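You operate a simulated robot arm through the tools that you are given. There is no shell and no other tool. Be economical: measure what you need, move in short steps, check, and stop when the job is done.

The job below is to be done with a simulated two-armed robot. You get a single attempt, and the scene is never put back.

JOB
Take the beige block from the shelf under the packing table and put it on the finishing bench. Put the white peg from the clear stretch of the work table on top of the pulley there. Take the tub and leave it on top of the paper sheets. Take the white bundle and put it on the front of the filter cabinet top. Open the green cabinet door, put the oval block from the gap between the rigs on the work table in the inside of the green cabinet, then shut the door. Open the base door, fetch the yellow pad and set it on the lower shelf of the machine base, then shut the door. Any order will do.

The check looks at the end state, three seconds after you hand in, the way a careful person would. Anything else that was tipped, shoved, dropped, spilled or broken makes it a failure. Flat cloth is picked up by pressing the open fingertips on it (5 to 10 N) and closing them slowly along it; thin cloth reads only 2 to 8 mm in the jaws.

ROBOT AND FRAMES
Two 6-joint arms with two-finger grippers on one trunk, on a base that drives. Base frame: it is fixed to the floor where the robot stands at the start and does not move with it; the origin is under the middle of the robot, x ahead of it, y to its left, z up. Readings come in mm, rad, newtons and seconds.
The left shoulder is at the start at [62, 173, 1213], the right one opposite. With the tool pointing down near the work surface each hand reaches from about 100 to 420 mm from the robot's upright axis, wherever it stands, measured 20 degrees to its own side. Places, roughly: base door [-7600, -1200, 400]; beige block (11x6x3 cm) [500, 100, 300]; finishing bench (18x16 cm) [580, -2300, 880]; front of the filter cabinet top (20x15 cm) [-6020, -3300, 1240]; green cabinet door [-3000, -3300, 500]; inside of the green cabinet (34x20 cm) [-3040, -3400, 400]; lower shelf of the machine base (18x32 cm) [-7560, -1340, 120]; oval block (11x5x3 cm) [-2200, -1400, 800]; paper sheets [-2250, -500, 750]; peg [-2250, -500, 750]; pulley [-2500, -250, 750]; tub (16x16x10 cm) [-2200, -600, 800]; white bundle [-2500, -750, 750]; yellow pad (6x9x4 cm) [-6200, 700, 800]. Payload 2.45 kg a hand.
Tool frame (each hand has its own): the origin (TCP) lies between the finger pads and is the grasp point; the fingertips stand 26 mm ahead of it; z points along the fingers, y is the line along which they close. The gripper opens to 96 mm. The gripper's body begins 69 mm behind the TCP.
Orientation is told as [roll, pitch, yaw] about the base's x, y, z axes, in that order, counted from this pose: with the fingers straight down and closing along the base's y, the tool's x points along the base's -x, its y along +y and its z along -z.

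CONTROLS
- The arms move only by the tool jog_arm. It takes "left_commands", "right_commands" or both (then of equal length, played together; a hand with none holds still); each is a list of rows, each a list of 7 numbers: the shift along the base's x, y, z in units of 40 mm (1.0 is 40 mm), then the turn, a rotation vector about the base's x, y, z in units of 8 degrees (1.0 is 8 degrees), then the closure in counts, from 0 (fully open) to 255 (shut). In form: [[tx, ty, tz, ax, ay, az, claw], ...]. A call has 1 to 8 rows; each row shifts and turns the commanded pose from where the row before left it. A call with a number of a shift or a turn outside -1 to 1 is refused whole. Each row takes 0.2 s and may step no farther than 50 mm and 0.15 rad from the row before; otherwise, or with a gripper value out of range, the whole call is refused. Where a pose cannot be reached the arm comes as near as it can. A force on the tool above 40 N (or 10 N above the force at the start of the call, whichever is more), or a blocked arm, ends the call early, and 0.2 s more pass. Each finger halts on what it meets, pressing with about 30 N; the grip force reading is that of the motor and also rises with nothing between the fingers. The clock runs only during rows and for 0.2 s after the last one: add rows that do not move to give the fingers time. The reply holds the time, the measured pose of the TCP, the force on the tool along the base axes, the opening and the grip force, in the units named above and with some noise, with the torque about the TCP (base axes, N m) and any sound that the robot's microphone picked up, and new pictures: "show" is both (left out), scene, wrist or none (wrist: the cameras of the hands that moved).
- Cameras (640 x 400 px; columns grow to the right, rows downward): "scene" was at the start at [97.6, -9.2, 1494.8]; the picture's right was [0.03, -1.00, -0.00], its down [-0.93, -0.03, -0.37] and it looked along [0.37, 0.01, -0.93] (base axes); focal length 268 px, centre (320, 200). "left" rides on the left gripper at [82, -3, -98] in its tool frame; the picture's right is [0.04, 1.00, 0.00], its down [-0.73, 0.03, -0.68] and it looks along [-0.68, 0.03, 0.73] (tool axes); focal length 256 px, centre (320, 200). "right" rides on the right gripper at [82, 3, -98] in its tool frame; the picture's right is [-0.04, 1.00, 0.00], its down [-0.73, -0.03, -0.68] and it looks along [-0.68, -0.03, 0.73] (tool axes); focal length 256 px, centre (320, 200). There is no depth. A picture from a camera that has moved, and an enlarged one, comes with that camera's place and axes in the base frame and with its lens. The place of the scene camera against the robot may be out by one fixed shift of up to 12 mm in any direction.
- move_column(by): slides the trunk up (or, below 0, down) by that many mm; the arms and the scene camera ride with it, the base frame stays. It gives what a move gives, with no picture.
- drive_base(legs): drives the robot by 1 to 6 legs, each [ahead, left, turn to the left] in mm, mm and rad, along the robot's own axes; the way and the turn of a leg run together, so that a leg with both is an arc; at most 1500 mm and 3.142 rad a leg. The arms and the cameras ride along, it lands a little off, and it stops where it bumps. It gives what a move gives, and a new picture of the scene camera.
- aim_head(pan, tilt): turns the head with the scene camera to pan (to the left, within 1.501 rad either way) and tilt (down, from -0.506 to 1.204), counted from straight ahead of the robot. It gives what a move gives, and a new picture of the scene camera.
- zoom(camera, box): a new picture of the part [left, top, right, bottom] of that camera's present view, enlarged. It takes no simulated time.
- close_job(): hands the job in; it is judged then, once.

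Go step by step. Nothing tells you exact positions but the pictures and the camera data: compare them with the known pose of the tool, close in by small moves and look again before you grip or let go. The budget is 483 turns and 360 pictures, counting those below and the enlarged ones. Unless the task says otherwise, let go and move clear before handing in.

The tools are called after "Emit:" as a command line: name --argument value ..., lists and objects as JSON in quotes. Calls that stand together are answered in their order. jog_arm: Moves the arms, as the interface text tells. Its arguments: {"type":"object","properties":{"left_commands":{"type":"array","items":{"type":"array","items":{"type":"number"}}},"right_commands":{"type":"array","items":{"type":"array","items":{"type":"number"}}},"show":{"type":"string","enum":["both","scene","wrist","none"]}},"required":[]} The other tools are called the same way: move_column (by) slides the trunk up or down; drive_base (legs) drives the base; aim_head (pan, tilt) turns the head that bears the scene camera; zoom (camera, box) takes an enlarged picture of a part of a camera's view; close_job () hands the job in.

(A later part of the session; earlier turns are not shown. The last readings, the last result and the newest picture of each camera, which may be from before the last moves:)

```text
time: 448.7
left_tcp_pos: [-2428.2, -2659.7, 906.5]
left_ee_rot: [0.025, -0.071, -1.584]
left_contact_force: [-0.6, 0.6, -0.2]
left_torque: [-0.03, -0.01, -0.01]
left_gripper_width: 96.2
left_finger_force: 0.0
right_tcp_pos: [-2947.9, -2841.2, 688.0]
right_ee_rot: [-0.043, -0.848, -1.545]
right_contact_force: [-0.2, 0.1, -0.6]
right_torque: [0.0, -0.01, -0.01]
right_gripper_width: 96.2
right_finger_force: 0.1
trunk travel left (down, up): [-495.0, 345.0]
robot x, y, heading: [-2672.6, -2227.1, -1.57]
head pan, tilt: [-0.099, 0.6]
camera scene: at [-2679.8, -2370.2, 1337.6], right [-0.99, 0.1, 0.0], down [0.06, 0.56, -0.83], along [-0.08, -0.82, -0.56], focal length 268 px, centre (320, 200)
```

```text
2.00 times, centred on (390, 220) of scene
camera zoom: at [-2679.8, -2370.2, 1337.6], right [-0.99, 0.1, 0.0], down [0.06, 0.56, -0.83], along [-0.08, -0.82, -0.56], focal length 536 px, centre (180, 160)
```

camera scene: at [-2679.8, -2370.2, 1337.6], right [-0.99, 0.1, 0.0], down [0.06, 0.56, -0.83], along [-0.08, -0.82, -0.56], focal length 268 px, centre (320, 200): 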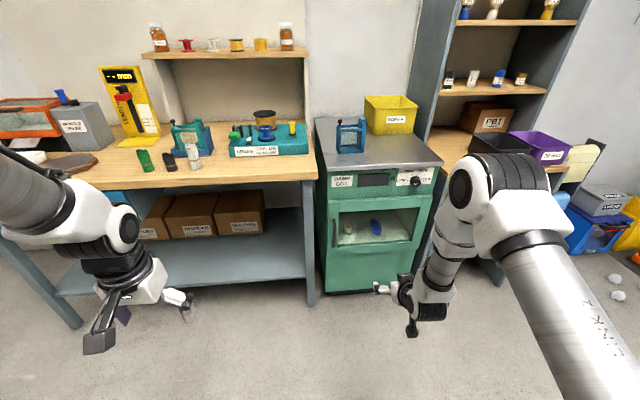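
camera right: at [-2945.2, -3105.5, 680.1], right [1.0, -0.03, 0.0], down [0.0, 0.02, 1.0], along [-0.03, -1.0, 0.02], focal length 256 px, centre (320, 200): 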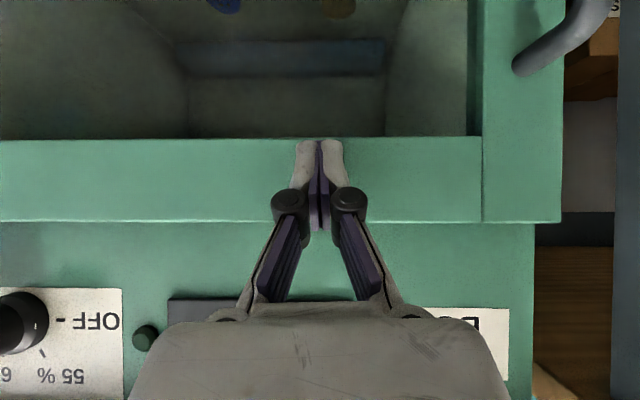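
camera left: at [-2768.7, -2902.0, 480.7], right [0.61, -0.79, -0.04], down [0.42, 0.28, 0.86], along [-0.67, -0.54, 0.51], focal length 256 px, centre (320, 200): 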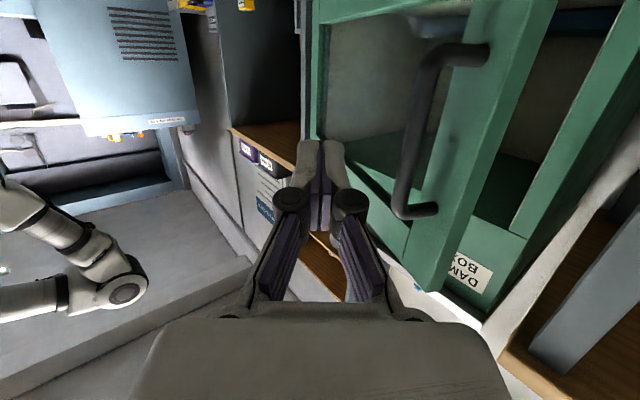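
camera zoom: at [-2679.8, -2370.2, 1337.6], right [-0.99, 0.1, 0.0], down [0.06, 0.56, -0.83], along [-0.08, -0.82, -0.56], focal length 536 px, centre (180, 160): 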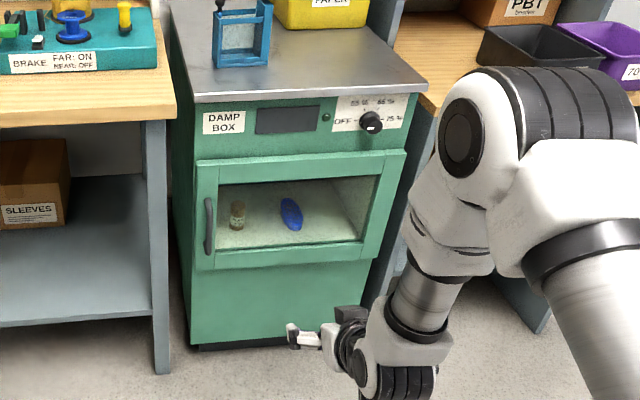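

The door is shut with the oval visible inside. Next is the yellow pad near (-6200,700), so I'll drive to a spot where I can look that way.

Emit:
drive_base --legs '[[0, -750, 0], [0, 0, -1.57], [0, -1300, 0]]'

Emit:
aim_head --pan -0.3 --tilt 0.25

```text
time: 462.7
left_tcp_pos: [-3886.6, -1208.9, 906.5]
left_ee_rot: [0.028, -0.072, -3.108]
left_contact_force: [-0.1, 0.2, 0.2]
left_torque: [-0.04, 0.01, 0.03]
left_gripper_width: 96.1
left_finger_force: 0.1
right_tcp_pos: [-4092.8, -699.1, 686.4]
right_ee_rot: [-0.045, -0.847, -3.07]
right_contact_force: [0.8, -0.3, -0.1]
right_torque: [-0.03, 0.02, 0.0]
right_gripper_width: 96.0
right_finger_force: 0.0
trunk travel left (down, up): [-495.0, 345.0]
robot x, y, heading: [-3462.4, -945.0, -3.101]
head pan, tilt: [-0.099, 0.6]
camera scene: at [-3600.8, -948.6, 1337.5], right [0.05, 1.0, 0.0], down [0.56, -0.03, -0.82], along [-0.82, 0.04, -0.57], focal length 268 px, centre (320, 200)
```

scene: 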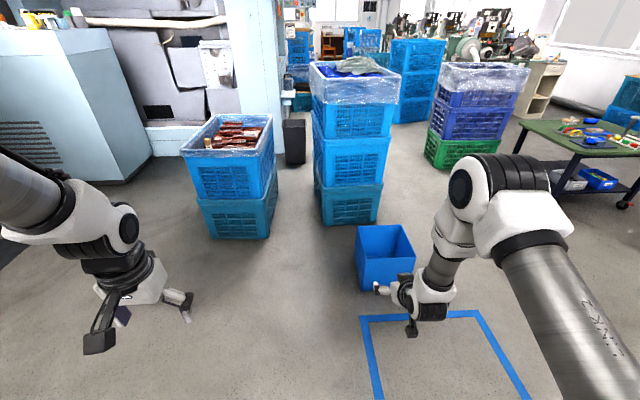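

```text
time: 463.6
left_tcp_pos: [-3887.2, -1209.3, 906.6]
left_ee_rot: [0.027, -0.072, -3.109]
left_contact_force: [0.9, 0.6, -0.2]
left_torque: [0.01, 0.03, 0.0]
left_gripper_width: 95.8
left_finger_force: 0.1
right_tcp_pos: [-4092.4, -698.1, 687.6]
right_ee_rot: [-0.042, -0.85, -3.07]
right_contact_force: [-0.6, -0.4, -0.6]
right_torque: [-0.04, 0.0, 0.0]
right_gripper_width: 95.9
right_finger_force: 0.1
trunk travel left (down, up): [-495.0, 345.0]
robot x, y, heading: [-3465.0, -944.1, -3.095]
head pan, tilt: [-0.3, 0.25]
camera scene: at [-3603.0, -930.2, 1369.6], right [0.25, 0.97, 0.0], down [0.24, -0.06, -0.97], along [-0.94, 0.24, -0.25], focal length 268 px, centre (320, 200)
```

scene: 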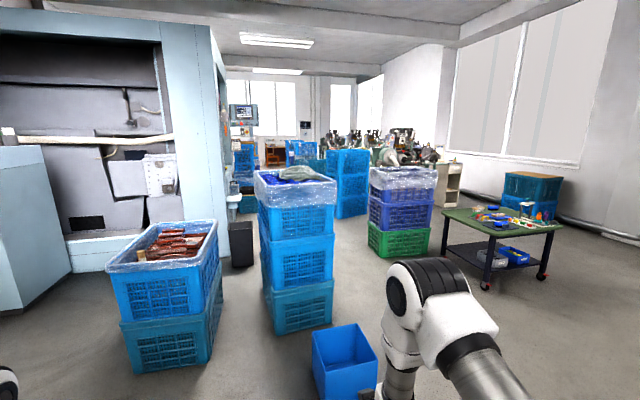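

Emit:
zoom --camera "scene" --box '[340, 140, 580, 300]'

```text
2.50 times, centred on (460, 220) of scene
camera zoom: at [-3603.0, -930.2, 1369.6], right [0.25, 0.97, 0.0], down [0.24, -0.06, -0.97], along [-0.94, 0.24, -0.25], focal length 670 px, centre (-30, 150)
```

zoom: 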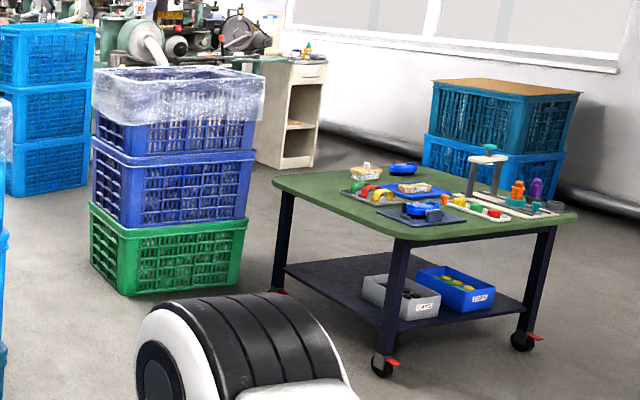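

The pad should be at or on the crate stack near (-6100,664). I'll drive nearer to look.

Emit:
drive_base --legs '[[0, -1400, -0.045], [1200, 0, 0]]'

Emit:
aim_head --pan -0.1 --tilt 0.4

```text
time: 476.0
left_tcp_pos: [-5104.1, 177.7, 906.0]
left_ee_rot: [0.027, -0.074, 3.139]
left_contact_force: [-0.1, -0.1, -0.4]
left_torque: [0.02, -0.04, -0.02]
left_gripper_width: 96.3
left_finger_force: 0.0
right_tcp_pos: [-5293.3, 694.8, 688.7]
right_ee_rot: [-0.044, -0.848, -3.105]
right_contact_force: [-1.2, -0.5, 0.0]
right_torque: [0.0, -0.02, 0.05]
right_gripper_width: 96.1
right_finger_force: 0.1
trunk travel left (down, up): [-495.0, 345.0]
robot x, y, heading: [-4675.4, 429.9, -3.134]
head pan, tilt: [-0.3, 0.25]
camera scene: at [-4811.5, 447.0, 1369.7], right [0.29, 0.96, 0.0], down [0.24, -0.07, -0.97], along [-0.93, 0.28, -0.25], focal length 268 px, centre (320, 200)
```

scene: 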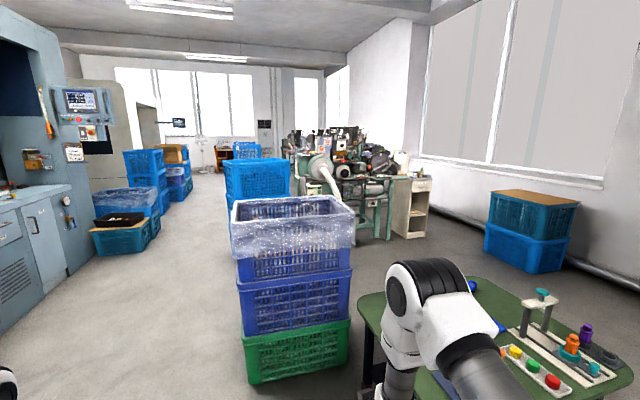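

```text
time: 476.8
left_tcp_pos: [-5105.6, 177.7, 905.4]
left_ee_rot: [0.025, -0.073, 3.14]
left_contact_force: [0.2, 0.4, 0.3]
left_torque: [0.02, -0.03, 0.02]
left_gripper_width: 95.9
left_finger_force: 0.1
right_tcp_pos: [-5292.8, 695.2, 688.2]
right_ee_rot: [-0.044, -0.848, -3.105]
right_contact_force: [0.9, 0.0, 0.7]
right_torque: [0.0, 0.02, 0.01]
right_gripper_width: 96.0
right_finger_force: 0.1
trunk travel left (down, up): [-495.0, 345.0]
robot x, y, heading: [-4669.2, 429.5, -3.132]
head pan, tilt: [-0.099, 0.4]
camera scene: at [-4813.8, 428.6, 1355.8], right [0.09, 1.0, 0.0], down [0.39, -0.03, -0.92], along [-0.92, 0.08, -0.39], focal length 268 px, centre (320, 200)
```

scene: 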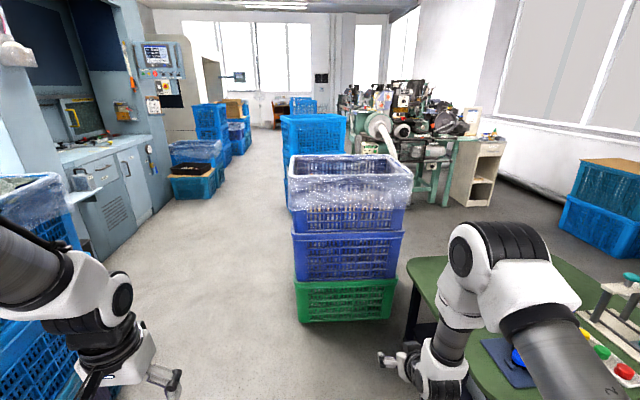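

The pad is probably inside the top crate (rim z≈890). I'll raise the trunk, move closer and look in.

Emit:
move_column --by 300

Emit:
drive_base --legs '[[500, 0, 0]]'

Emit:
aim_head --pan -0.15 --tilt 0.75

```text
time: 479.8
left_tcp_pos: [-5105.8, 176.4, 1206.6]
left_ee_rot: [0.025, -0.075, 3.141]
left_contact_force: [0.1, -0.2, -0.5]
left_torque: [0.02, -0.02, 0.02]
left_gripper_width: 96.1
left_finger_force: 0.0
right_tcp_pos: [-5293.9, 696.6, 988.3]
right_ee_rot: [-0.044, -0.85, -3.106]
right_contact_force: [1.2, -0.8, -0.7]
right_torque: [-0.01, 0.04, 0.02]
right_gripper_width: 96.1
right_finger_force: 0.1
trunk travel left (down, up): [-795.0, 45.0]
robot x, y, heading: [-4674.8, 432.4, -3.13]
head pan, tilt: [-0.099, 0.4]
```

```text
time: 482.7
left_tcp_pos: [-5604.3, 173.0, 1206.1]
left_ee_rot: [0.027, -0.075, 3.141]
left_contact_force: [0.4, -0.2, 0.0]
left_torque: [-0.02, 0.03, 0.02]
left_gripper_width: 96.1
left_finger_force: 0.1
right_tcp_pos: [-5793.1, 689.1, 987.9]
right_ee_rot: [-0.044, -0.85, -3.103]
right_contact_force: [1.3, 0.2, 0.0]
right_torque: [-0.02, 0.0, 0.03]
right_gripper_width: 95.9
right_finger_force: 0.1
trunk travel left (down, up): [-795.0, 45.0]
robot x, y, heading: [-5173.5, 421.6, -3.127]
head pan, tilt: [-0.099, 0.4]
camera scene: at [-5313.1, 422.4, 1655.9], right [0.09, 1.0, 0.0], down [0.39, -0.03, -0.92], along [-0.92, 0.08, -0.39], focal length 268 px, centre (320, 200)
```

scene: 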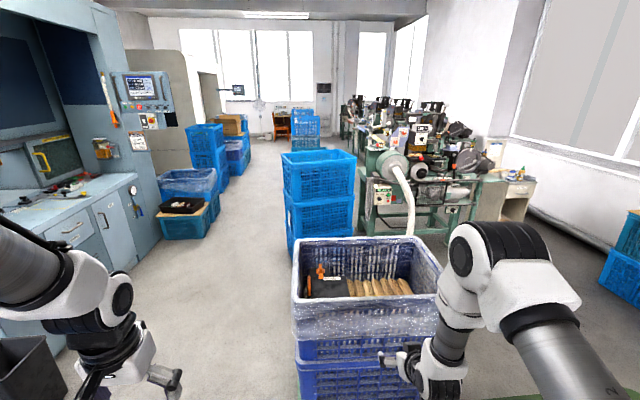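

```text
time: 483.5
left_tcp_pos: [-5604.6, 172.0, 1206.4]
left_ee_rot: [0.026, -0.073, 3.141]
left_contact_force: [-0.6, 0.5, -0.3]
left_torque: [0.03, 0.02, 0.03]
left_gripper_width: 96.0
left_finger_force: 0.0
right_tcp_pos: [-5794.2, 686.8, 988.2]
right_ee_rot: [-0.044, -0.847, -3.104]
right_contact_force: [-0.1, 0.3, 0.7]
right_torque: [0.0, -0.01, -0.02]
right_gripper_width: 95.7
right_finger_force: 0.0
trunk travel left (down, up): [-795.0, 45.0]
robot x, y, heading: [-5173.5, 424.2, -3.126]
head pan, tilt: [-0.15, 0.75]
camera scene: at [-5305.0, 425.8, 1624.6], right [0.14, 0.99, 0.0], down [0.68, -0.09, -0.73], along [-0.72, 0.1, -0.68], focal length 268 px, centre (320, 200)
```

scene: 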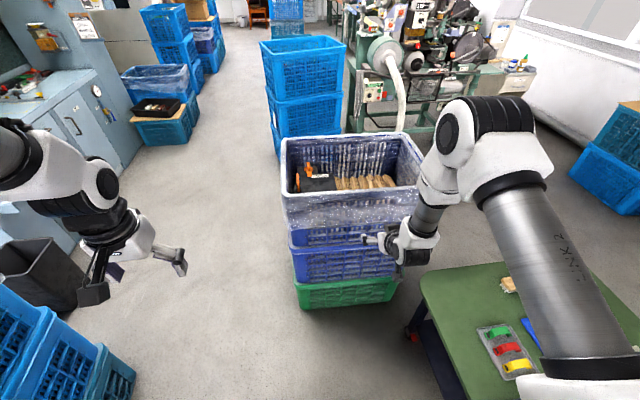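

Emit:
zoom --camera "scene" --box '[270, 130, 430, 230]'

Emit:
zoom --camera "scene" --box '[420, 250, 600, 390]'

```text
4.00 times, centred on (350, 180) of scene
camera zoom: at [-5305.0, 425.8, 1624.6], right [0.14, 0.99, 0.0], down [0.68, -0.09, -0.73], along [-0.72, 0.1, -0.68], focal length 1072 px, centre (200, 280)
```

zoom: 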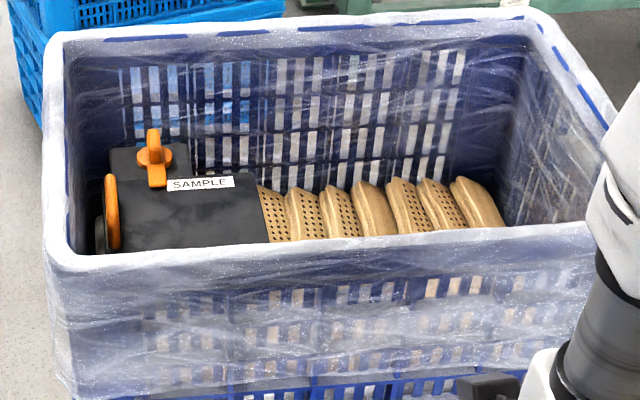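

```text
2.86 times, centred on (510, 320) of scene
camera zoom: at [-5305.0, 425.8, 1624.6], right [0.14, 0.99, 0.0], down [0.68, -0.09, -0.73], along [-0.72, 0.1, -0.68], focal length 766 px, centre (-223, -143)
```

zoom: 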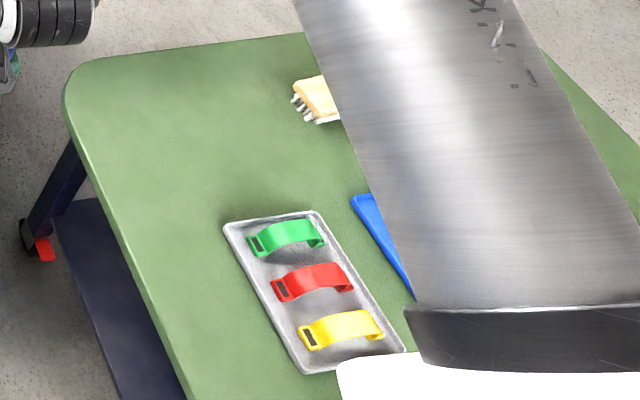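

I see no yellow pad from here. I'll get a steeper look into the crate.

Emit:
drive_base --legs '[[250, 0, 0]]'

Emit:
aim_head --pan -0.3 --tilt 0.8

Emit:
zoom --camera "scene" --box '[240, 60, 440, 220]'

```text
time: 485.3
left_tcp_pos: [-5849.8, 167.1, 1206.5]
left_ee_rot: [0.027, -0.074, -3.14]
left_contact_force: [0.6, -0.3, -0.2]
left_torque: [0.0, 0.0, 0.02]
left_gripper_width: 95.8
left_finger_force: 0.1
right_tcp_pos: [-6040.6, 683.9, 988.3]
right_ee_rot: [-0.042, -0.849, -3.098]
right_contact_force: [-0.1, -0.1, 1.3]
right_torque: [0.01, 0.03, -0.01]
right_gripper_width: 95.7
right_finger_force: 0.0
trunk travel left (down, up): [-795.0, 45.0]
robot x, y, heading: [-5419.1, 419.2, -3.121]
head pan, tilt: [-0.15, 0.75]
camera scene: at [-5549.6, 422.1, 1624.8], right [0.14, 0.99, 0.0], down [0.68, -0.09, -0.73], along [-0.73, 0.1, -0.68], focal length 268 px, centre (320, 200)
```

scene: 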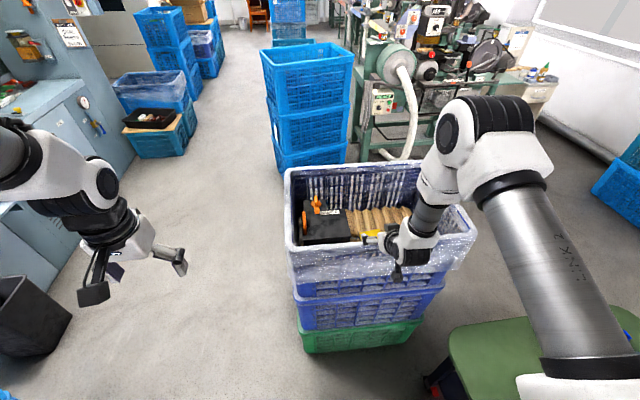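

```text
time: 486.0
left_tcp_pos: [-5851.8, 167.4, 1205.9]
left_ee_rot: [0.028, -0.073, -3.139]
left_contact_force: [-0.2, -0.1, 0.0]
left_torque: [0.02, -0.02, 0.01]
left_gripper_width: 95.9
left_finger_force: 0.1
right_tcp_pos: [-6041.7, 683.6, 987.0]
right_ee_rot: [-0.045, -0.847, -3.098]
right_contact_force: [0.0, 0.4, 0.7]
right_torque: [0.0, -0.01, 0.01]
right_gripper_width: 96.1
right_finger_force: 0.0
trunk travel left (down, up): [-795.0, 45.0]
robot x, y, heading: [-5420.5, 418.0, -3.123]
head pan, tilt: [-0.3, 0.799]
camera scene: at [-5547.5, 433.6, 1620.6], right [0.28, 0.96, 0.0], down [0.69, -0.2, -0.7], along [-0.67, 0.2, -0.72], focal length 268 px, centre (320, 200)
```

scene: 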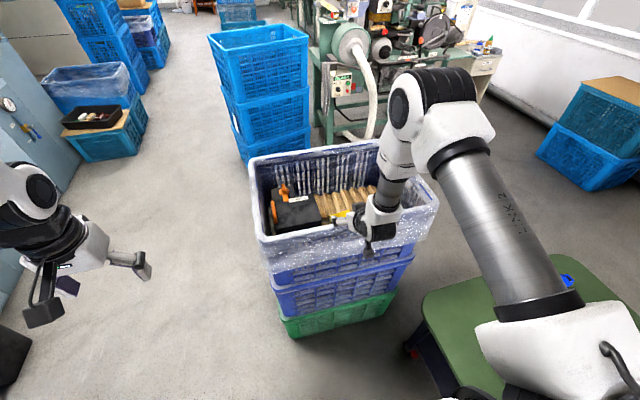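

```text
2.50 times, centred on (340, 140) of scene
camera zoom: at [-5547.5, 433.6, 1620.6], right [0.28, 0.96, 0.0], down [0.69, -0.2, -0.7], along [-0.67, 0.2, -0.72], focal length 670 px, centre (270, 350)
```

zoom: 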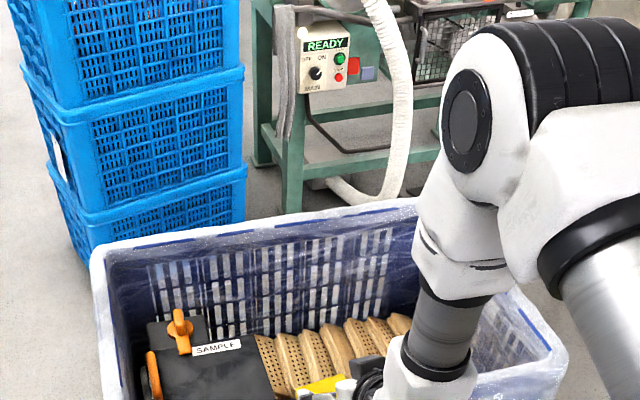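

The yellow pad is visible in the crate near its front wall at about (-6204,716). I'll go round to the crate's −y side so a pitched left hand can reach it.

Emit:
drive_base --legs '[[-120, 0, 0], [0, 480, 0], [420, 0, 0], [0, 0, -1.57]]'

Emit:
aim_head --pan 0.1 --tilt 0.8

```text
time: 495.7
left_tcp_pos: [-5948.5, 382.0, 1205.9]
left_ee_rot: [0.026, -0.073, 1.549]
left_contact_force: [0.0, 0.3, 0.3]
left_torque: [0.03, 0.03, 0.03]
left_gripper_width: 95.9
left_finger_force: 0.1
right_tcp_pos: [-5427.0, 558.4, 988.6]
right_ee_rot: [-0.041, -0.849, 1.588]
right_contact_force: [-0.4, 0.6, 0.3]
right_torque: [-0.02, 0.0, 0.0]
right_gripper_width: 96.1
right_finger_force: 0.1
trunk travel left (down, up): [-795.0, 45.0]
robot x, y, heading: [-5704.2, -54.4, 1.563]
head pan, tilt: [-0.3, 0.799]
camera scene: at [-5680.3, 66.4, 1620.6], right [0.95, -0.3, 0.0], down [-0.22, -0.68, -0.7], along [0.21, 0.66, -0.72], focal length 268 px, centre (320, 200)
```

scene: 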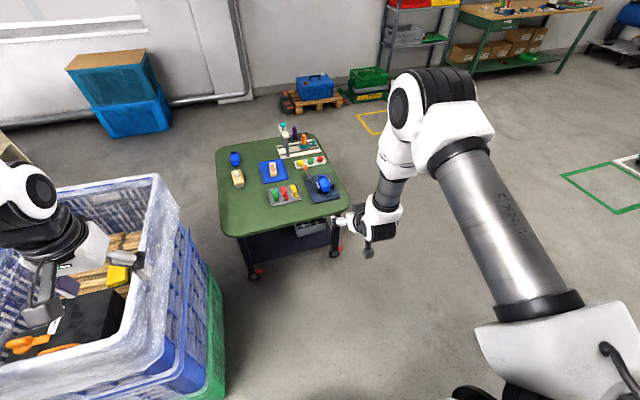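

```text
time: 496.6
left_tcp_pos: [-5949.0, 381.9, 1205.1]
left_ee_rot: [0.027, -0.074, 1.548]
left_contact_force: [0.1, 0.7, -0.7]
left_torque: [-0.01, -0.03, -0.01]
left_gripper_width: 95.9
left_finger_force: 0.1
right_tcp_pos: [-5427.9, 559.2, 987.5]
right_ee_rot: [-0.044, -0.847, 1.589]
right_contact_force: [-0.7, -0.2, 0.4]
right_torque: [-0.03, 0.02, -0.01]
right_gripper_width: 96.1
right_finger_force: 0.1
trunk travel left (down, up): [-795.0, 45.0]
robot x, y, heading: [-5706.2, -50.1, 1.563]
head pan, tilt: [0.099, 0.799]
camera scene: at [-5711.7, 69.9, 1620.6], right [1.0, 0.09, 0.0], down [0.06, -0.71, -0.7], along [-0.06, 0.69, -0.72], focal length 268 px, centre (320, 200)
```

scene: 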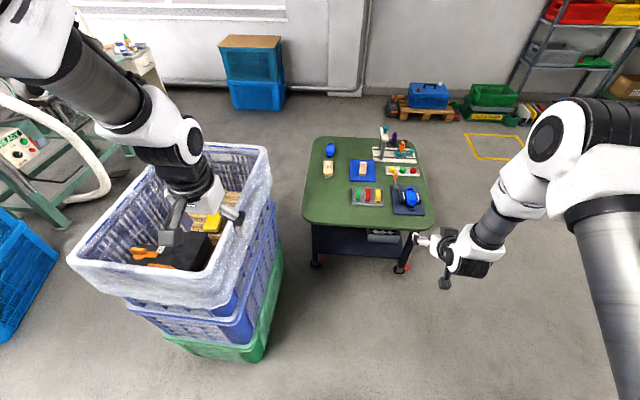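

Emit:
zoom --camera "scene" --box '[60, 130, 300, 310]'

Emit:
zoom --camera "left" --box '[0, 0, 640, 400]'

```text
2.22 times, centred on (180, 220) of scene
camera zoom: at [-5711.7, 69.9, 1620.6], right [1.0, 0.09, 0.0], down [0.06, -0.71, -0.7], along [-0.06, 0.69, -0.72], focal length 595 px, centre (631, 156)
```

zoom: 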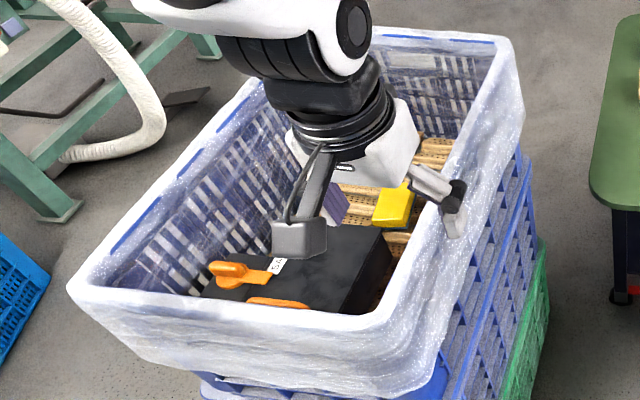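

```text
1.00 times, centred on (320, 200) of left (not enlarged: the box is as wide or as high as the picture)
camera zoom: at [-5943.2, 292.6, 1298.3], right [-1.0, -0.02, 0.02], down [0.0, 0.68, 0.73], along [-0.03, 0.73, -0.68], focal length 256 px, centre (320, 200)
```

zoom: 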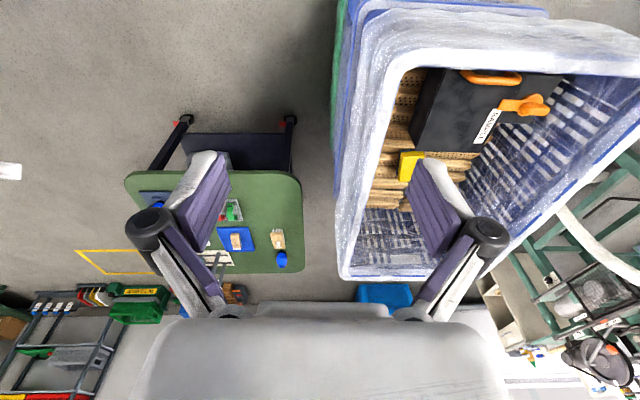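

The pad lies on tan brush backs in the crate, so a vertical grasp is best; I'll re-grasp it later. I'm lowering the trunk and moving so the left hand is over the pad.

Emit:
move_column --by -220

Emit:
drive_base --legs '[[180, 236, 0]]'

Emit:
jog_arm --left_commands '[[0, 0.8, 0, 0, 0, 0, 0], [0, 0.8, 0, 0, 0, 0, 0], [0, 0.8, 0, 0, 0, 0, 0]]' --show "wrist"

```text
time: 498.9
left_tcp_pos: [-5948.5, 382.5, 986.3]
left_ee_rot: [0.026, -0.074, 1.548]
left_contact_force: [-0.5, 0.2, 0.5]
left_torque: [0.0, 0.02, -0.01]
left_gripper_width: 96.0
left_finger_force: 0.0
right_tcp_pos: [-5427.6, 559.2, 768.1]
right_ee_rot: [-0.043, -0.846, 1.589]
right_contact_force: [0.4, -0.1, -0.3]
right_torque: [-0.01, 0.02, 0.02]
right_gripper_width: 95.9
right_finger_force: 0.0
trunk travel left (down, up): [-575.0, 265.0]
robot x, y, heading: [-5708.6, -55.0, 1.564]
head pan, tilt: [0.099, 0.799]
```

```text
time: 500.9
left_tcp_pos: [-6178.1, 561.2, 984.7]
left_ee_rot: [0.026, -0.073, 1.545]
left_contact_force: [0.1, 0.0, -0.6]
left_torque: [0.01, -0.05, 0.01]
left_gripper_width: 95.9
left_finger_force: 0.2
right_tcp_pos: [-5657.4, 738.5, 769.5]
right_ee_rot: [-0.044, -0.847, 1.585]
right_contact_force: [-0.4, -0.3, -1.0]
right_torque: [0.01, -0.02, 0.0]
right_gripper_width: 96.0
right_finger_force: 0.1
trunk travel left (down, up): [-575.0, 265.0]
robot x, y, heading: [-5937.5, 124.8, 1.555]
head pan, tilt: [0.099, 0.799]
camera scene: at [-5942.7, 248.8, 1400.6], right [1.0, 0.09, 0.0], down [0.06, -0.71, -0.7], along [-0.06, 0.69, -0.72], focal length 268 px, centre (320, 200)
```

scene: 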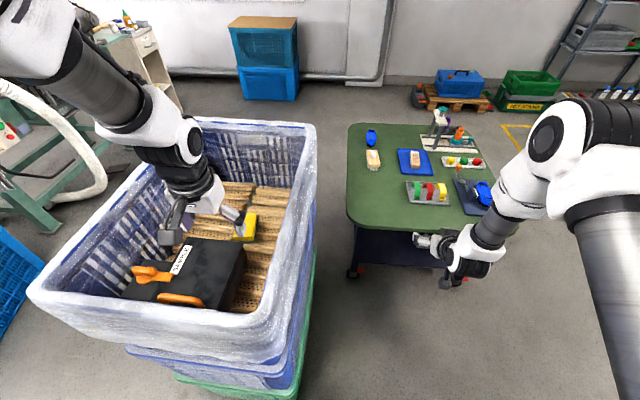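

```text
time: 501.7
left_tcp_pos: [-6177.5, 657.5, 988.9]
left_ee_rot: [0.026, -0.072, 1.547]
left_contact_force: [0.0, 0.8, -0.6]
left_torque: [-0.02, 0.01, -0.01]
left_gripper_width: 95.8
left_finger_force: 0.0
right_tcp_pos: [-5657.1, 738.2, 767.6]
right_ee_rot: [-0.044, -0.845, 1.583]
right_contact_force: [0.4, -0.1, 0.0]
right_torque: [-0.02, 0.05, 0.03]
right_gripper_width: 95.9
right_finger_force: 0.1
trunk travel left (down, up): [-575.0, 265.0]
robot x, y, heading: [-5940.1, 123.5, 1.558]
head pan, tilt: [0.099, 0.799]
camera left: at [-6173.1, 567.8, 1080.5], right [-1.0, -0.02, 0.02], down [0.0, 0.68, 0.73], along [-0.03, 0.73, -0.68], focal length 256 px, centre (320, 200)
```

left: 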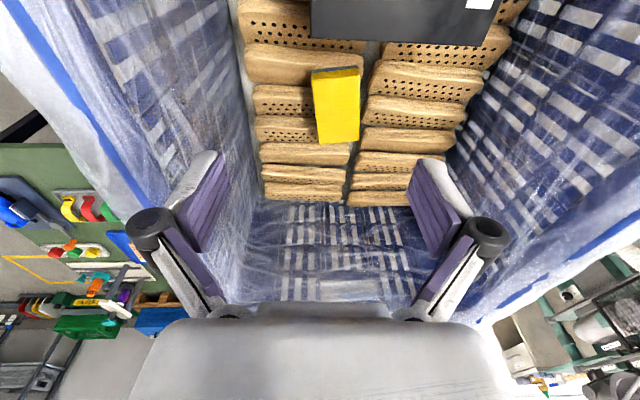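

Emit:
jog_arm --left_commands '[[-0.25, 0.5, -0.5, 0, 0, 0, 0], [-0.25, 0.5, -0.7, 0, 0, 0, 0], [0, 0.2, -0.9, 0, 0, 0, 0]]' --show "wrist"

```text
time: 502.5
left_tcp_pos: [-6197.7, 703.5, 900.7]
left_ee_rot: [0.025, -0.073, 1.546]
left_contact_force: [-0.3, 0.3, 0.1]
left_torque: [0.0, -0.04, 0.0]
left_gripper_width: 95.9
left_finger_force: 0.1
right_tcp_pos: [-5656.8, 738.7, 768.1]
right_ee_rot: [-0.044, -0.846, 1.586]
right_contact_force: [-0.1, 0.3, -0.3]
right_torque: [0.01, 0.0, -0.01]
right_gripper_width: 95.9
right_finger_force: 0.1
trunk travel left (down, up): [-575.0, 265.0]
robot x, y, heading: [-5937.0, 127.1, 1.557]
head pan, tilt: [0.099, 0.799]
camera left: at [-6192.7, 613.5, 993.3], right [-1.0, -0.02, 0.02], down [0.0, 0.68, 0.73], along [-0.03, 0.73, -0.68], focal length 256 px, centre (320, 200)
```

left: 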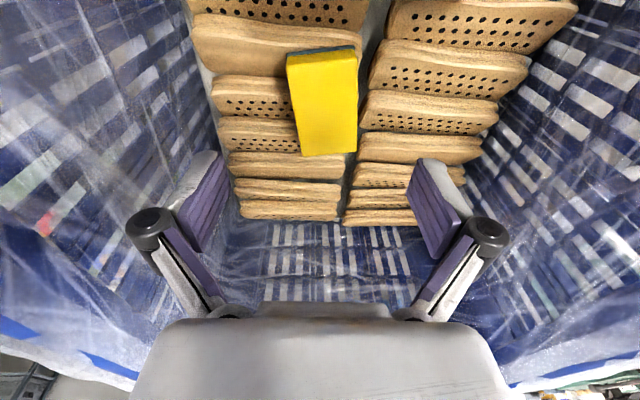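

The pad's top is at z≈795, centre (-6201,711). I'll descend to TCP z≈790.

Emit:
jog_arm --left_commands '[[-0.05, 0.2, -0.9, 0, 0, 0, 0], [0, 0, -0.9, 0, 0, 0, 0], [0, 0, -0.8, 0, 0, 0, 0]]' --show "wrist"

```text
time: 503.3
left_tcp_pos: [-6198.1, 714.4, 797.4]
left_ee_rot: [0.026, -0.073, 1.545]
left_contact_force: [0.4, 0.1, 0.8]
left_torque: [-0.01, 0.01, -0.01]
left_gripper_width: 95.9
left_finger_force: 0.1
right_tcp_pos: [-5655.6, 738.4, 768.1]
right_ee_rot: [-0.044, -0.847, 1.584]
right_contact_force: [0.6, 0.1, 0.3]
right_torque: [0.03, 0.04, 0.01]
right_gripper_width: 96.1
right_finger_force: 0.0
trunk travel left (down, up): [-575.0, 265.0]
robot x, y, heading: [-5939.3, 125.8, 1.563]
head pan, tilt: [0.099, 0.799]
camera left: at [-6193.2, 624.4, 889.6], right [-1.0, -0.02, 0.02], down [0.0, 0.68, 0.73], along [-0.03, 0.73, -0.68], focal length 256 px, centre (320, 200)
```

left: 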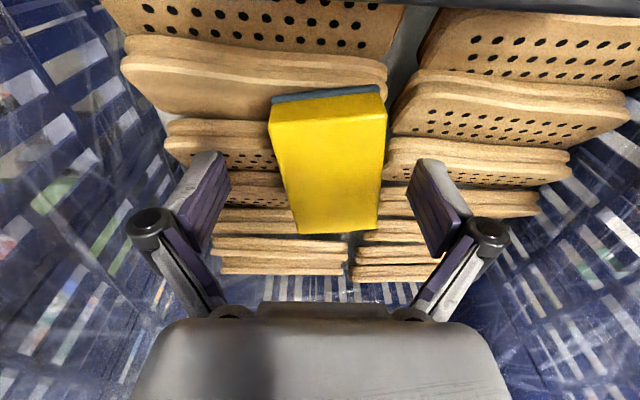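

Emit:
jog_arm --left_commands '[[-0.05, -0.25, -0.2, 0, 0, 0, 0], [0, 0, 0, 0, 0, 0, 120], [0, 0, 0, 0, 0, 0, 255], [0, 0, 0, 0, 0, 0, 255], [0, 0, 0, 0, 0, 0, 255]]' --show "none"

Emit:
jog_arm --left_commands '[[0, 0, 0.6, 0, 0, 0, 255], [0, 0, 0.9, 0, 0, 0, 255], [0, -0.2, 0.9, 0, 0, 0, 255], [0, -0.2, 0.9, 0, 0, 0, 255], [0, -0.2, 0.9, 0, 0, 0, 255]]' --show "wrist"

```text
time: 504.5
left_tcp_pos: [-6199.8, 703.7, 789.5]
left_ee_rot: [0.025, -0.074, 1.548]
left_contact_force: [1.0, 1.4, 3.1]
left_torque: [0.25, -0.11, 0.02]
left_gripper_width: 55.3
left_finger_force: 29.7
right_tcp_pos: [-5656.6, 738.5, 768.4]
right_ee_rot: [-0.043, -0.849, 1.586]
right_contact_force: [-1.1, 0.3, -0.4]
right_torque: [0.0, 0.0, 0.0]
right_gripper_width: 96.0
right_finger_force: 0.0
trunk travel left (down, up): [-575.0, 265.0]
robot x, y, heading: [-5938.3, 124.6, 1.558]
head pan, tilt: [0.099, 0.799]
```

```text
time: 505.7
left_tcp_pos: [-6199.7, 676.6, 958.9]
left_ee_rot: [0.026, -0.072, 1.546]
left_contact_force: [-0.3, -0.3, -0.6]
left_torque: [0.01, -0.01, 0.0]
left_gripper_width: 55.5
left_finger_force: 29.6
right_tcp_pos: [-5657.1, 737.0, 768.5]
right_ee_rot: [-0.044, -0.849, 1.584]
right_contact_force: [-0.3, 0.5, 0.6]
right_torque: [0.01, 0.02, -0.06]
right_gripper_width: 95.9
right_finger_force: 0.1
trunk travel left (down, up): [-575.0, 265.0]
robot x, y, heading: [-5935.7, 123.3, 1.556]
head pan, tilt: [0.099, 0.799]
camera left: at [-6195.1, 588.0, 1052.2], right [-1.0, -0.02, 0.02], down [0.0, 0.68, 0.73], along [-0.03, 0.73, -0.68], focal length 256 px, centre (320, 200)
```

left: 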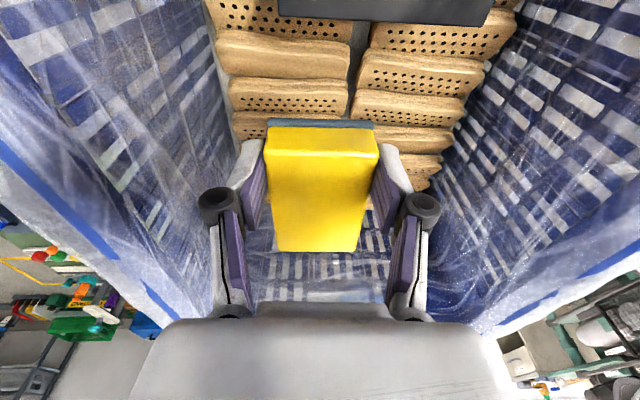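

The pad is held. I'll check the machine base before choosing where to re-grasp, so I'm backing off and driving toward it.

Emit:
move_column --by 60

Emit:
drive_base --legs '[[-330, 0, 0], [0, 0, 1.57], [1350, 0, 0], [0, 0, 1.3]]'

Emit:
aim_head --pan 0 --tilt 0.5

```text
time: 506.7
left_tcp_pos: [-6200.4, 679.5, 1018.9]
left_ee_rot: [0.025, -0.074, 1.546]
left_contact_force: [0.1, 0.0, -0.6]
left_torque: [-0.01, 0.0, 0.0]
left_gripper_width: 54.9
left_finger_force: 30.0
right_tcp_pos: [-5657.1, 738.1, 827.5]
right_ee_rot: [-0.043, -0.849, 1.585]
right_contact_force: [-0.2, 0.4, -0.4]
right_torque: [-0.02, 0.01, 0.01]
right_gripper_width: 96.2
right_finger_force: 0.0
trunk travel left (down, up): [-635.0, 205.0]
robot x, y, heading: [-5941.4, 123.9, 1.562]
head pan, tilt: [0.099, 0.799]
```

```text
time: 509.1
left_tcp_pos: [-6174.6, 389.7, 1020.1]
left_ee_rot: [0.028, -0.077, 1.363]
left_contact_force: [-0.3, -0.2, -0.8]
left_torque: [0.04, -0.04, -0.05]
left_gripper_width: 55.1
left_finger_force: 29.4
right_tcp_pos: [-5628.6, 348.0, 830.3]
right_ee_rot: [-0.042, -0.85, 1.4]
right_contact_force: [-1.1, -0.7, 0.1]
right_torque: [0.0, -0.01, 0.02]
right_gripper_width: 96.0
right_finger_force: 0.0
trunk travel left (down, up): [-635.0, 205.0]
robot x, y, heading: [-6015.8, -199.7, 1.372]
head pan, tilt: [0.099, 0.799]
stopped in leg 2: the robot was blocked; the commanded pose is now the measured one
camera scene: at [-5998.6, -82.8, 1461.2], right [1.0, -0.1, 0.0], down [-0.07, -0.71, -0.7], along [0.07, 0.7, -0.71], focal length 268 px, centre (320, 200)
```

scene: 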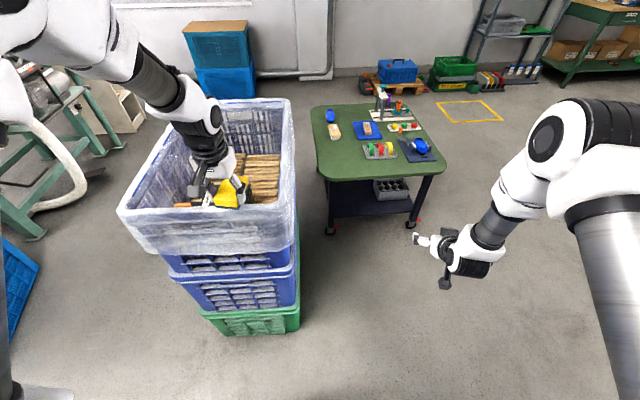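

```text
time: 509.9
left_tcp_pos: [-6174.9, 392.3, 1017.8]
left_ee_rot: [0.027, -0.074, 1.365]
left_contact_force: [0.3, 0.3, -0.9]
left_torque: [-0.03, -0.01, -0.02]
left_gripper_width: 54.9
left_finger_force: 30.1
right_tcp_pos: [-5629.0, 351.8, 827.0]
right_ee_rot: [-0.044, -0.846, 1.403]
right_contact_force: [-0.2, 0.2, -0.5]
right_torque: [-0.01, -0.01, -0.01]
right_gripper_width: 96.0
right_finger_force: 0.1
trunk travel left (down, up): [-635.0, 205.0]
robot x, y, heading: [-6017.8, -199.9, 1.38]
head pan, tilt: [0.0, 0.499]
camera scene: at [-5988.0, -67.6, 1486.4], right [0.98, -0.19, 0.0], down [-0.09, -0.47, -0.88], along [0.17, 0.86, -0.48], focal length 268 px, centre (320, 200)
```

scene: 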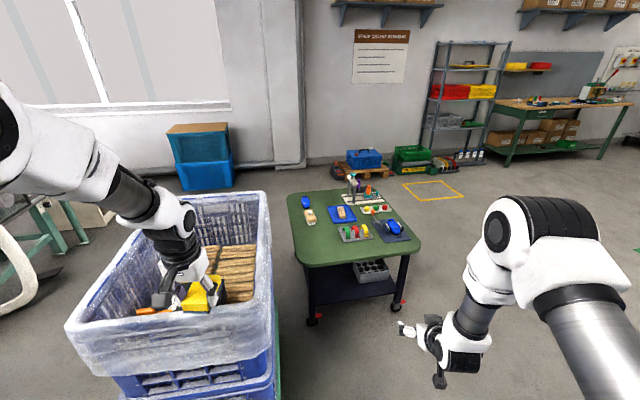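

The turn was blocked by something. I'll look around before moving on.

Emit:
aim_head --pan 1.45 --tilt 0.7

Emit:
aim_head --pan -1.45 --tilt 0.7

```text
time: 511.5
left_tcp_pos: [-6175.3, 391.2, 1018.6]
left_ee_rot: [0.025, -0.074, 1.365]
left_contact_force: [-0.5, 0.0, -1.2]
left_torque: [-0.07, -0.01, 0.0]
left_gripper_width: 55.1
left_finger_force: 30.1
right_tcp_pos: [-5630.2, 350.1, 827.9]
right_ee_rot: [-0.044, -0.846, 1.403]
right_contact_force: [-0.5, 0.6, 0.8]
right_torque: [0.01, 0.03, 0.0]
right_gripper_width: 96.1
right_finger_force: 0.0
trunk travel left (down, up): [-635.0, 205.0]
robot x, y, heading: [-6018.6, -200.4, 1.377]
head pan, tilt: [1.45, 0.7]
camera scene: at [-6086.4, -131.6, 1468.9], right [0.31, 0.95, 0.0], down [0.61, -0.2, -0.77], along [-0.73, 0.24, -0.64], focal length 268 px, centre (320, 200)
```

scene: 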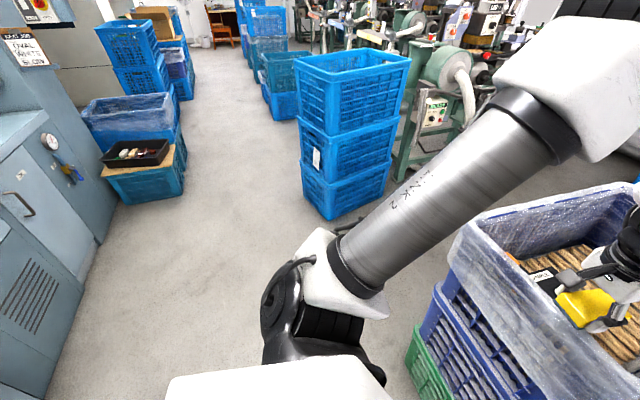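

```text
time: 514.0
left_tcp_pos: [-6175.4, 392.2, 1019.0]
left_ee_rot: [0.025, -0.073, 1.365]
left_contact_force: [-0.2, 0.3, -0.3]
left_torque: [-0.01, 0.01, -0.01]
left_gripper_width: 55.0
left_finger_force: 29.8
right_tcp_pos: [-5630.3, 351.8, 827.3]
right_ee_rot: [-0.042, -0.847, 1.404]
right_contact_force: [0.7, 0.2, 0.4]
right_torque: [0.01, 0.02, 0.01]
right_gripper_width: 95.9
right_finger_force: 0.1
trunk travel left (down, up): [-635.0, 205.0]
robot x, y, heading: [-6016.7, -199.5, 1.385]
head pan, tilt: [-1.45, 0.7]
camera scene: at [-5920.7, -163.9, 1468.9], right [-0.07, -1.0, 0.0], down [-0.64, 0.05, -0.76], along [0.76, -0.06, -0.64], focal length 268 px, centre (320, 200)
```

scene: 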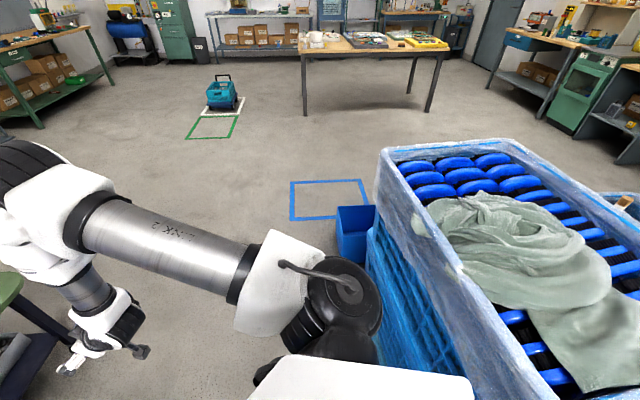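

The robot's rear had come up against the blue stack with the cloth. I'll slide left away from it, raise the trunk so both hands clear the crates, and then turn.

Emit:
move_column --by 170

Emit:
drive_base --legs '[[40, 420, 0]]'

Emit:
zoom --camera "scene" --box '[0, 0, 640, 400]'

```text
time: 515.9
left_tcp_pos: [-6175.1, 392.0, 1188.7]
left_ee_rot: [0.027, -0.074, 1.366]
left_contact_force: [0.3, 0.8, -0.7]
left_torque: [0.01, 0.01, -0.04]
left_gripper_width: 55.2
left_finger_force: 30.1
right_tcp_pos: [-5630.0, 352.4, 997.6]
right_ee_rot: [-0.043, -0.847, 1.403]
right_contact_force: [0.1, 0.3, 0.0]
right_torque: [0.0, 0.03, -0.01]
right_gripper_width: 96.0
right_finger_force: 0.0
trunk travel left (down, up): [-805.0, 35.0]
robot x, y, heading: [-6016.2, -201.4, 1.379]
head pan, tilt: [-1.45, 0.7]
```

```text
time: 518.5
left_tcp_pos: [-6569.4, 507.8, 1189.1]
left_ee_rot: [0.025, -0.074, 1.368]
left_contact_force: [0.7, 0.7, -0.8]
left_torque: [0.0, -0.01, 0.01]
left_gripper_width: 55.1
left_finger_force: 30.2
right_tcp_pos: [-6025.0, 468.2, 997.1]
right_ee_rot: [-0.042, -0.849, 1.404]
right_contact_force: [0.4, -0.7, 0.0]
right_torque: [0.01, 0.02, 0.02]
right_gripper_width: 96.0
right_finger_force: 0.1
trunk travel left (down, up): [-805.0, 35.0]
robot x, y, heading: [-6414.5, -85.5, 1.381]
head pan, tilt: [-1.45, 0.7]
camera scene: at [-6314.7, -48.0, 1638.8], right [-0.07, -1.0, 0.0], down [-0.64, 0.05, -0.76], along [0.76, -0.05, -0.64], focal length 268 px, centre (320, 200)
```

scene: 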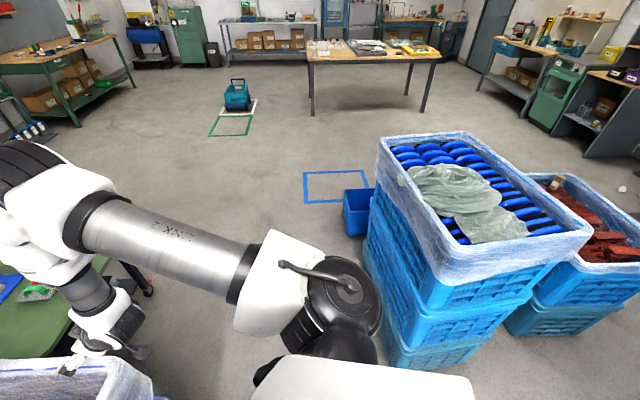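

```text
1.00 times, centred on (320, 200) of scene (not enlarged: the box is as wide or as high as the picture)
camera zoom: at [-6314.7, -48.0, 1638.8], right [-0.07, -1.0, 0.0], down [-0.64, 0.05, -0.76], along [0.76, -0.05, -0.64], focal length 268 px, centre (320, 200)
```

zoom: 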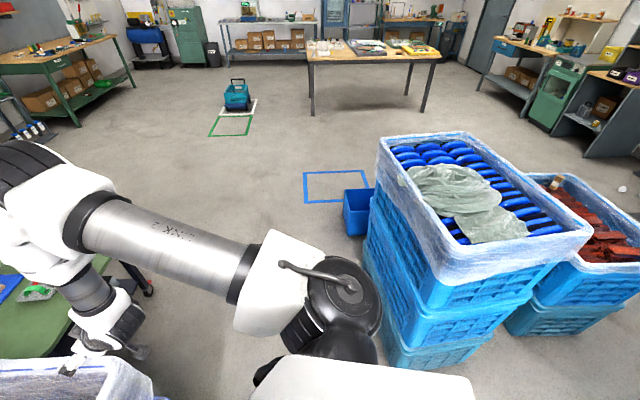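

Nothing seems displaced. I'll turn left and go on toward the machine base.

Emit:
drive_base --legs '[[0, 0, 1.75], [900, 0, 0], [0, 0, 1.57]]'

Emit:
aim_head --pan 0 --tilt 0.55

```text
time: 531.2
left_tcp_pos: [-7026.7, -631.5, 1189.8]
left_ee_rot: [0.026, -0.074, -1.576]
left_contact_force: [0.6, 0.3, 0.1]
left_torque: [0.01, 0.01, -0.03]
left_gripper_width: 55.0
left_finger_force: 30.0
right_tcp_pos: [-7570.1, -699.2, 996.4]
right_ee_rot: [-0.042, -0.848, -1.539]
right_contact_force: [0.0, -0.6, 0.2]
right_torque: [0.02, 0.01, -0.01]
right_gripper_width: 95.9
right_finger_force: 0.1
trunk travel left (down, up): [-805.0, 35.0]
robot x, y, heading: [-7298.8, -84.9, -1.569]
head pan, tilt: [-1.45, 0.7]
camera scene: at [-7381.6, -149.5, 1638.9], right [-0.13, 0.99, 0.0], down [0.64, 0.08, -0.76], along [-0.76, -0.1, -0.64], focal length 268 px, centre (320, 200)
```

scene: 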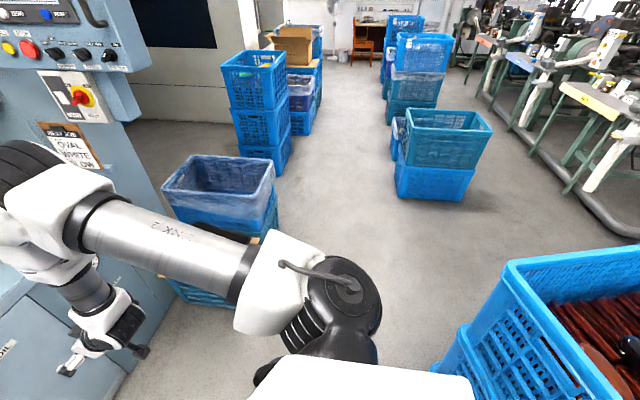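

```text
time: 532.8
left_tcp_pos: [-7027.4, -630.7, 1188.7]
left_ee_rot: [0.027, -0.074, -1.574]
left_contact_force: [-0.1, 0.1, -0.4]
left_torque: [0.02, -0.02, 0.0]
left_gripper_width: 55.2
left_finger_force: 30.1
right_tcp_pos: [-7569.0, -699.5, 997.7]
right_ee_rot: [-0.043, -0.85, -1.538]
right_contact_force: [0.6, 0.1, -0.2]
right_torque: [-0.03, 0.0, -0.02]
right_gripper_width: 96.1
right_finger_force: 0.0
trunk travel left (down, up): [-805.0, 35.0]
robot x, y, heading: [-7297.9, -80.0, -1.563]
head pan, tilt: [0.0, 0.55]
camera scene: at [-7296.5, -228.5, 1652.0], right [-1.0, -0.01, 0.0], down [0.0, 0.52, -0.85], along [0.01, -0.85, -0.52], focal length 268 px, centre (320, 200)
```

scene: 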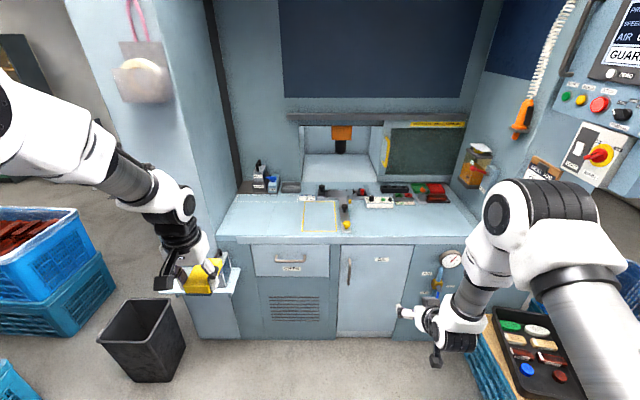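

Emit:
zoom --camera "scene" --box '[200, 180, 480, 360]'

```text
2.22 times, centred on (340, 270) of scene
camera zoom: at [-7296.5, -228.5, 1652.0], right [-1.0, -0.01, 0.0], down [0.0, 0.52, -0.85], along [0.01, -0.85, -0.52], focal length 595 px, centre (276, 44)
```

zoom: 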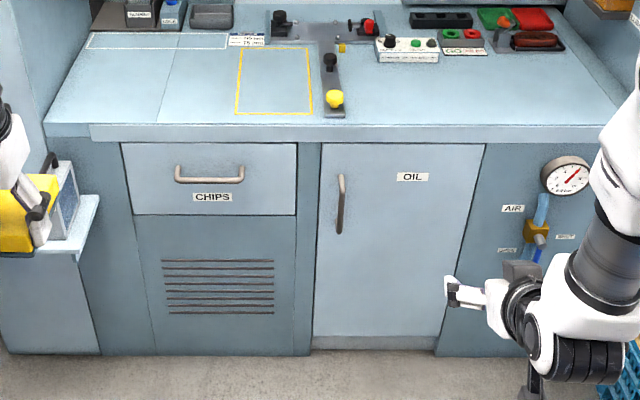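

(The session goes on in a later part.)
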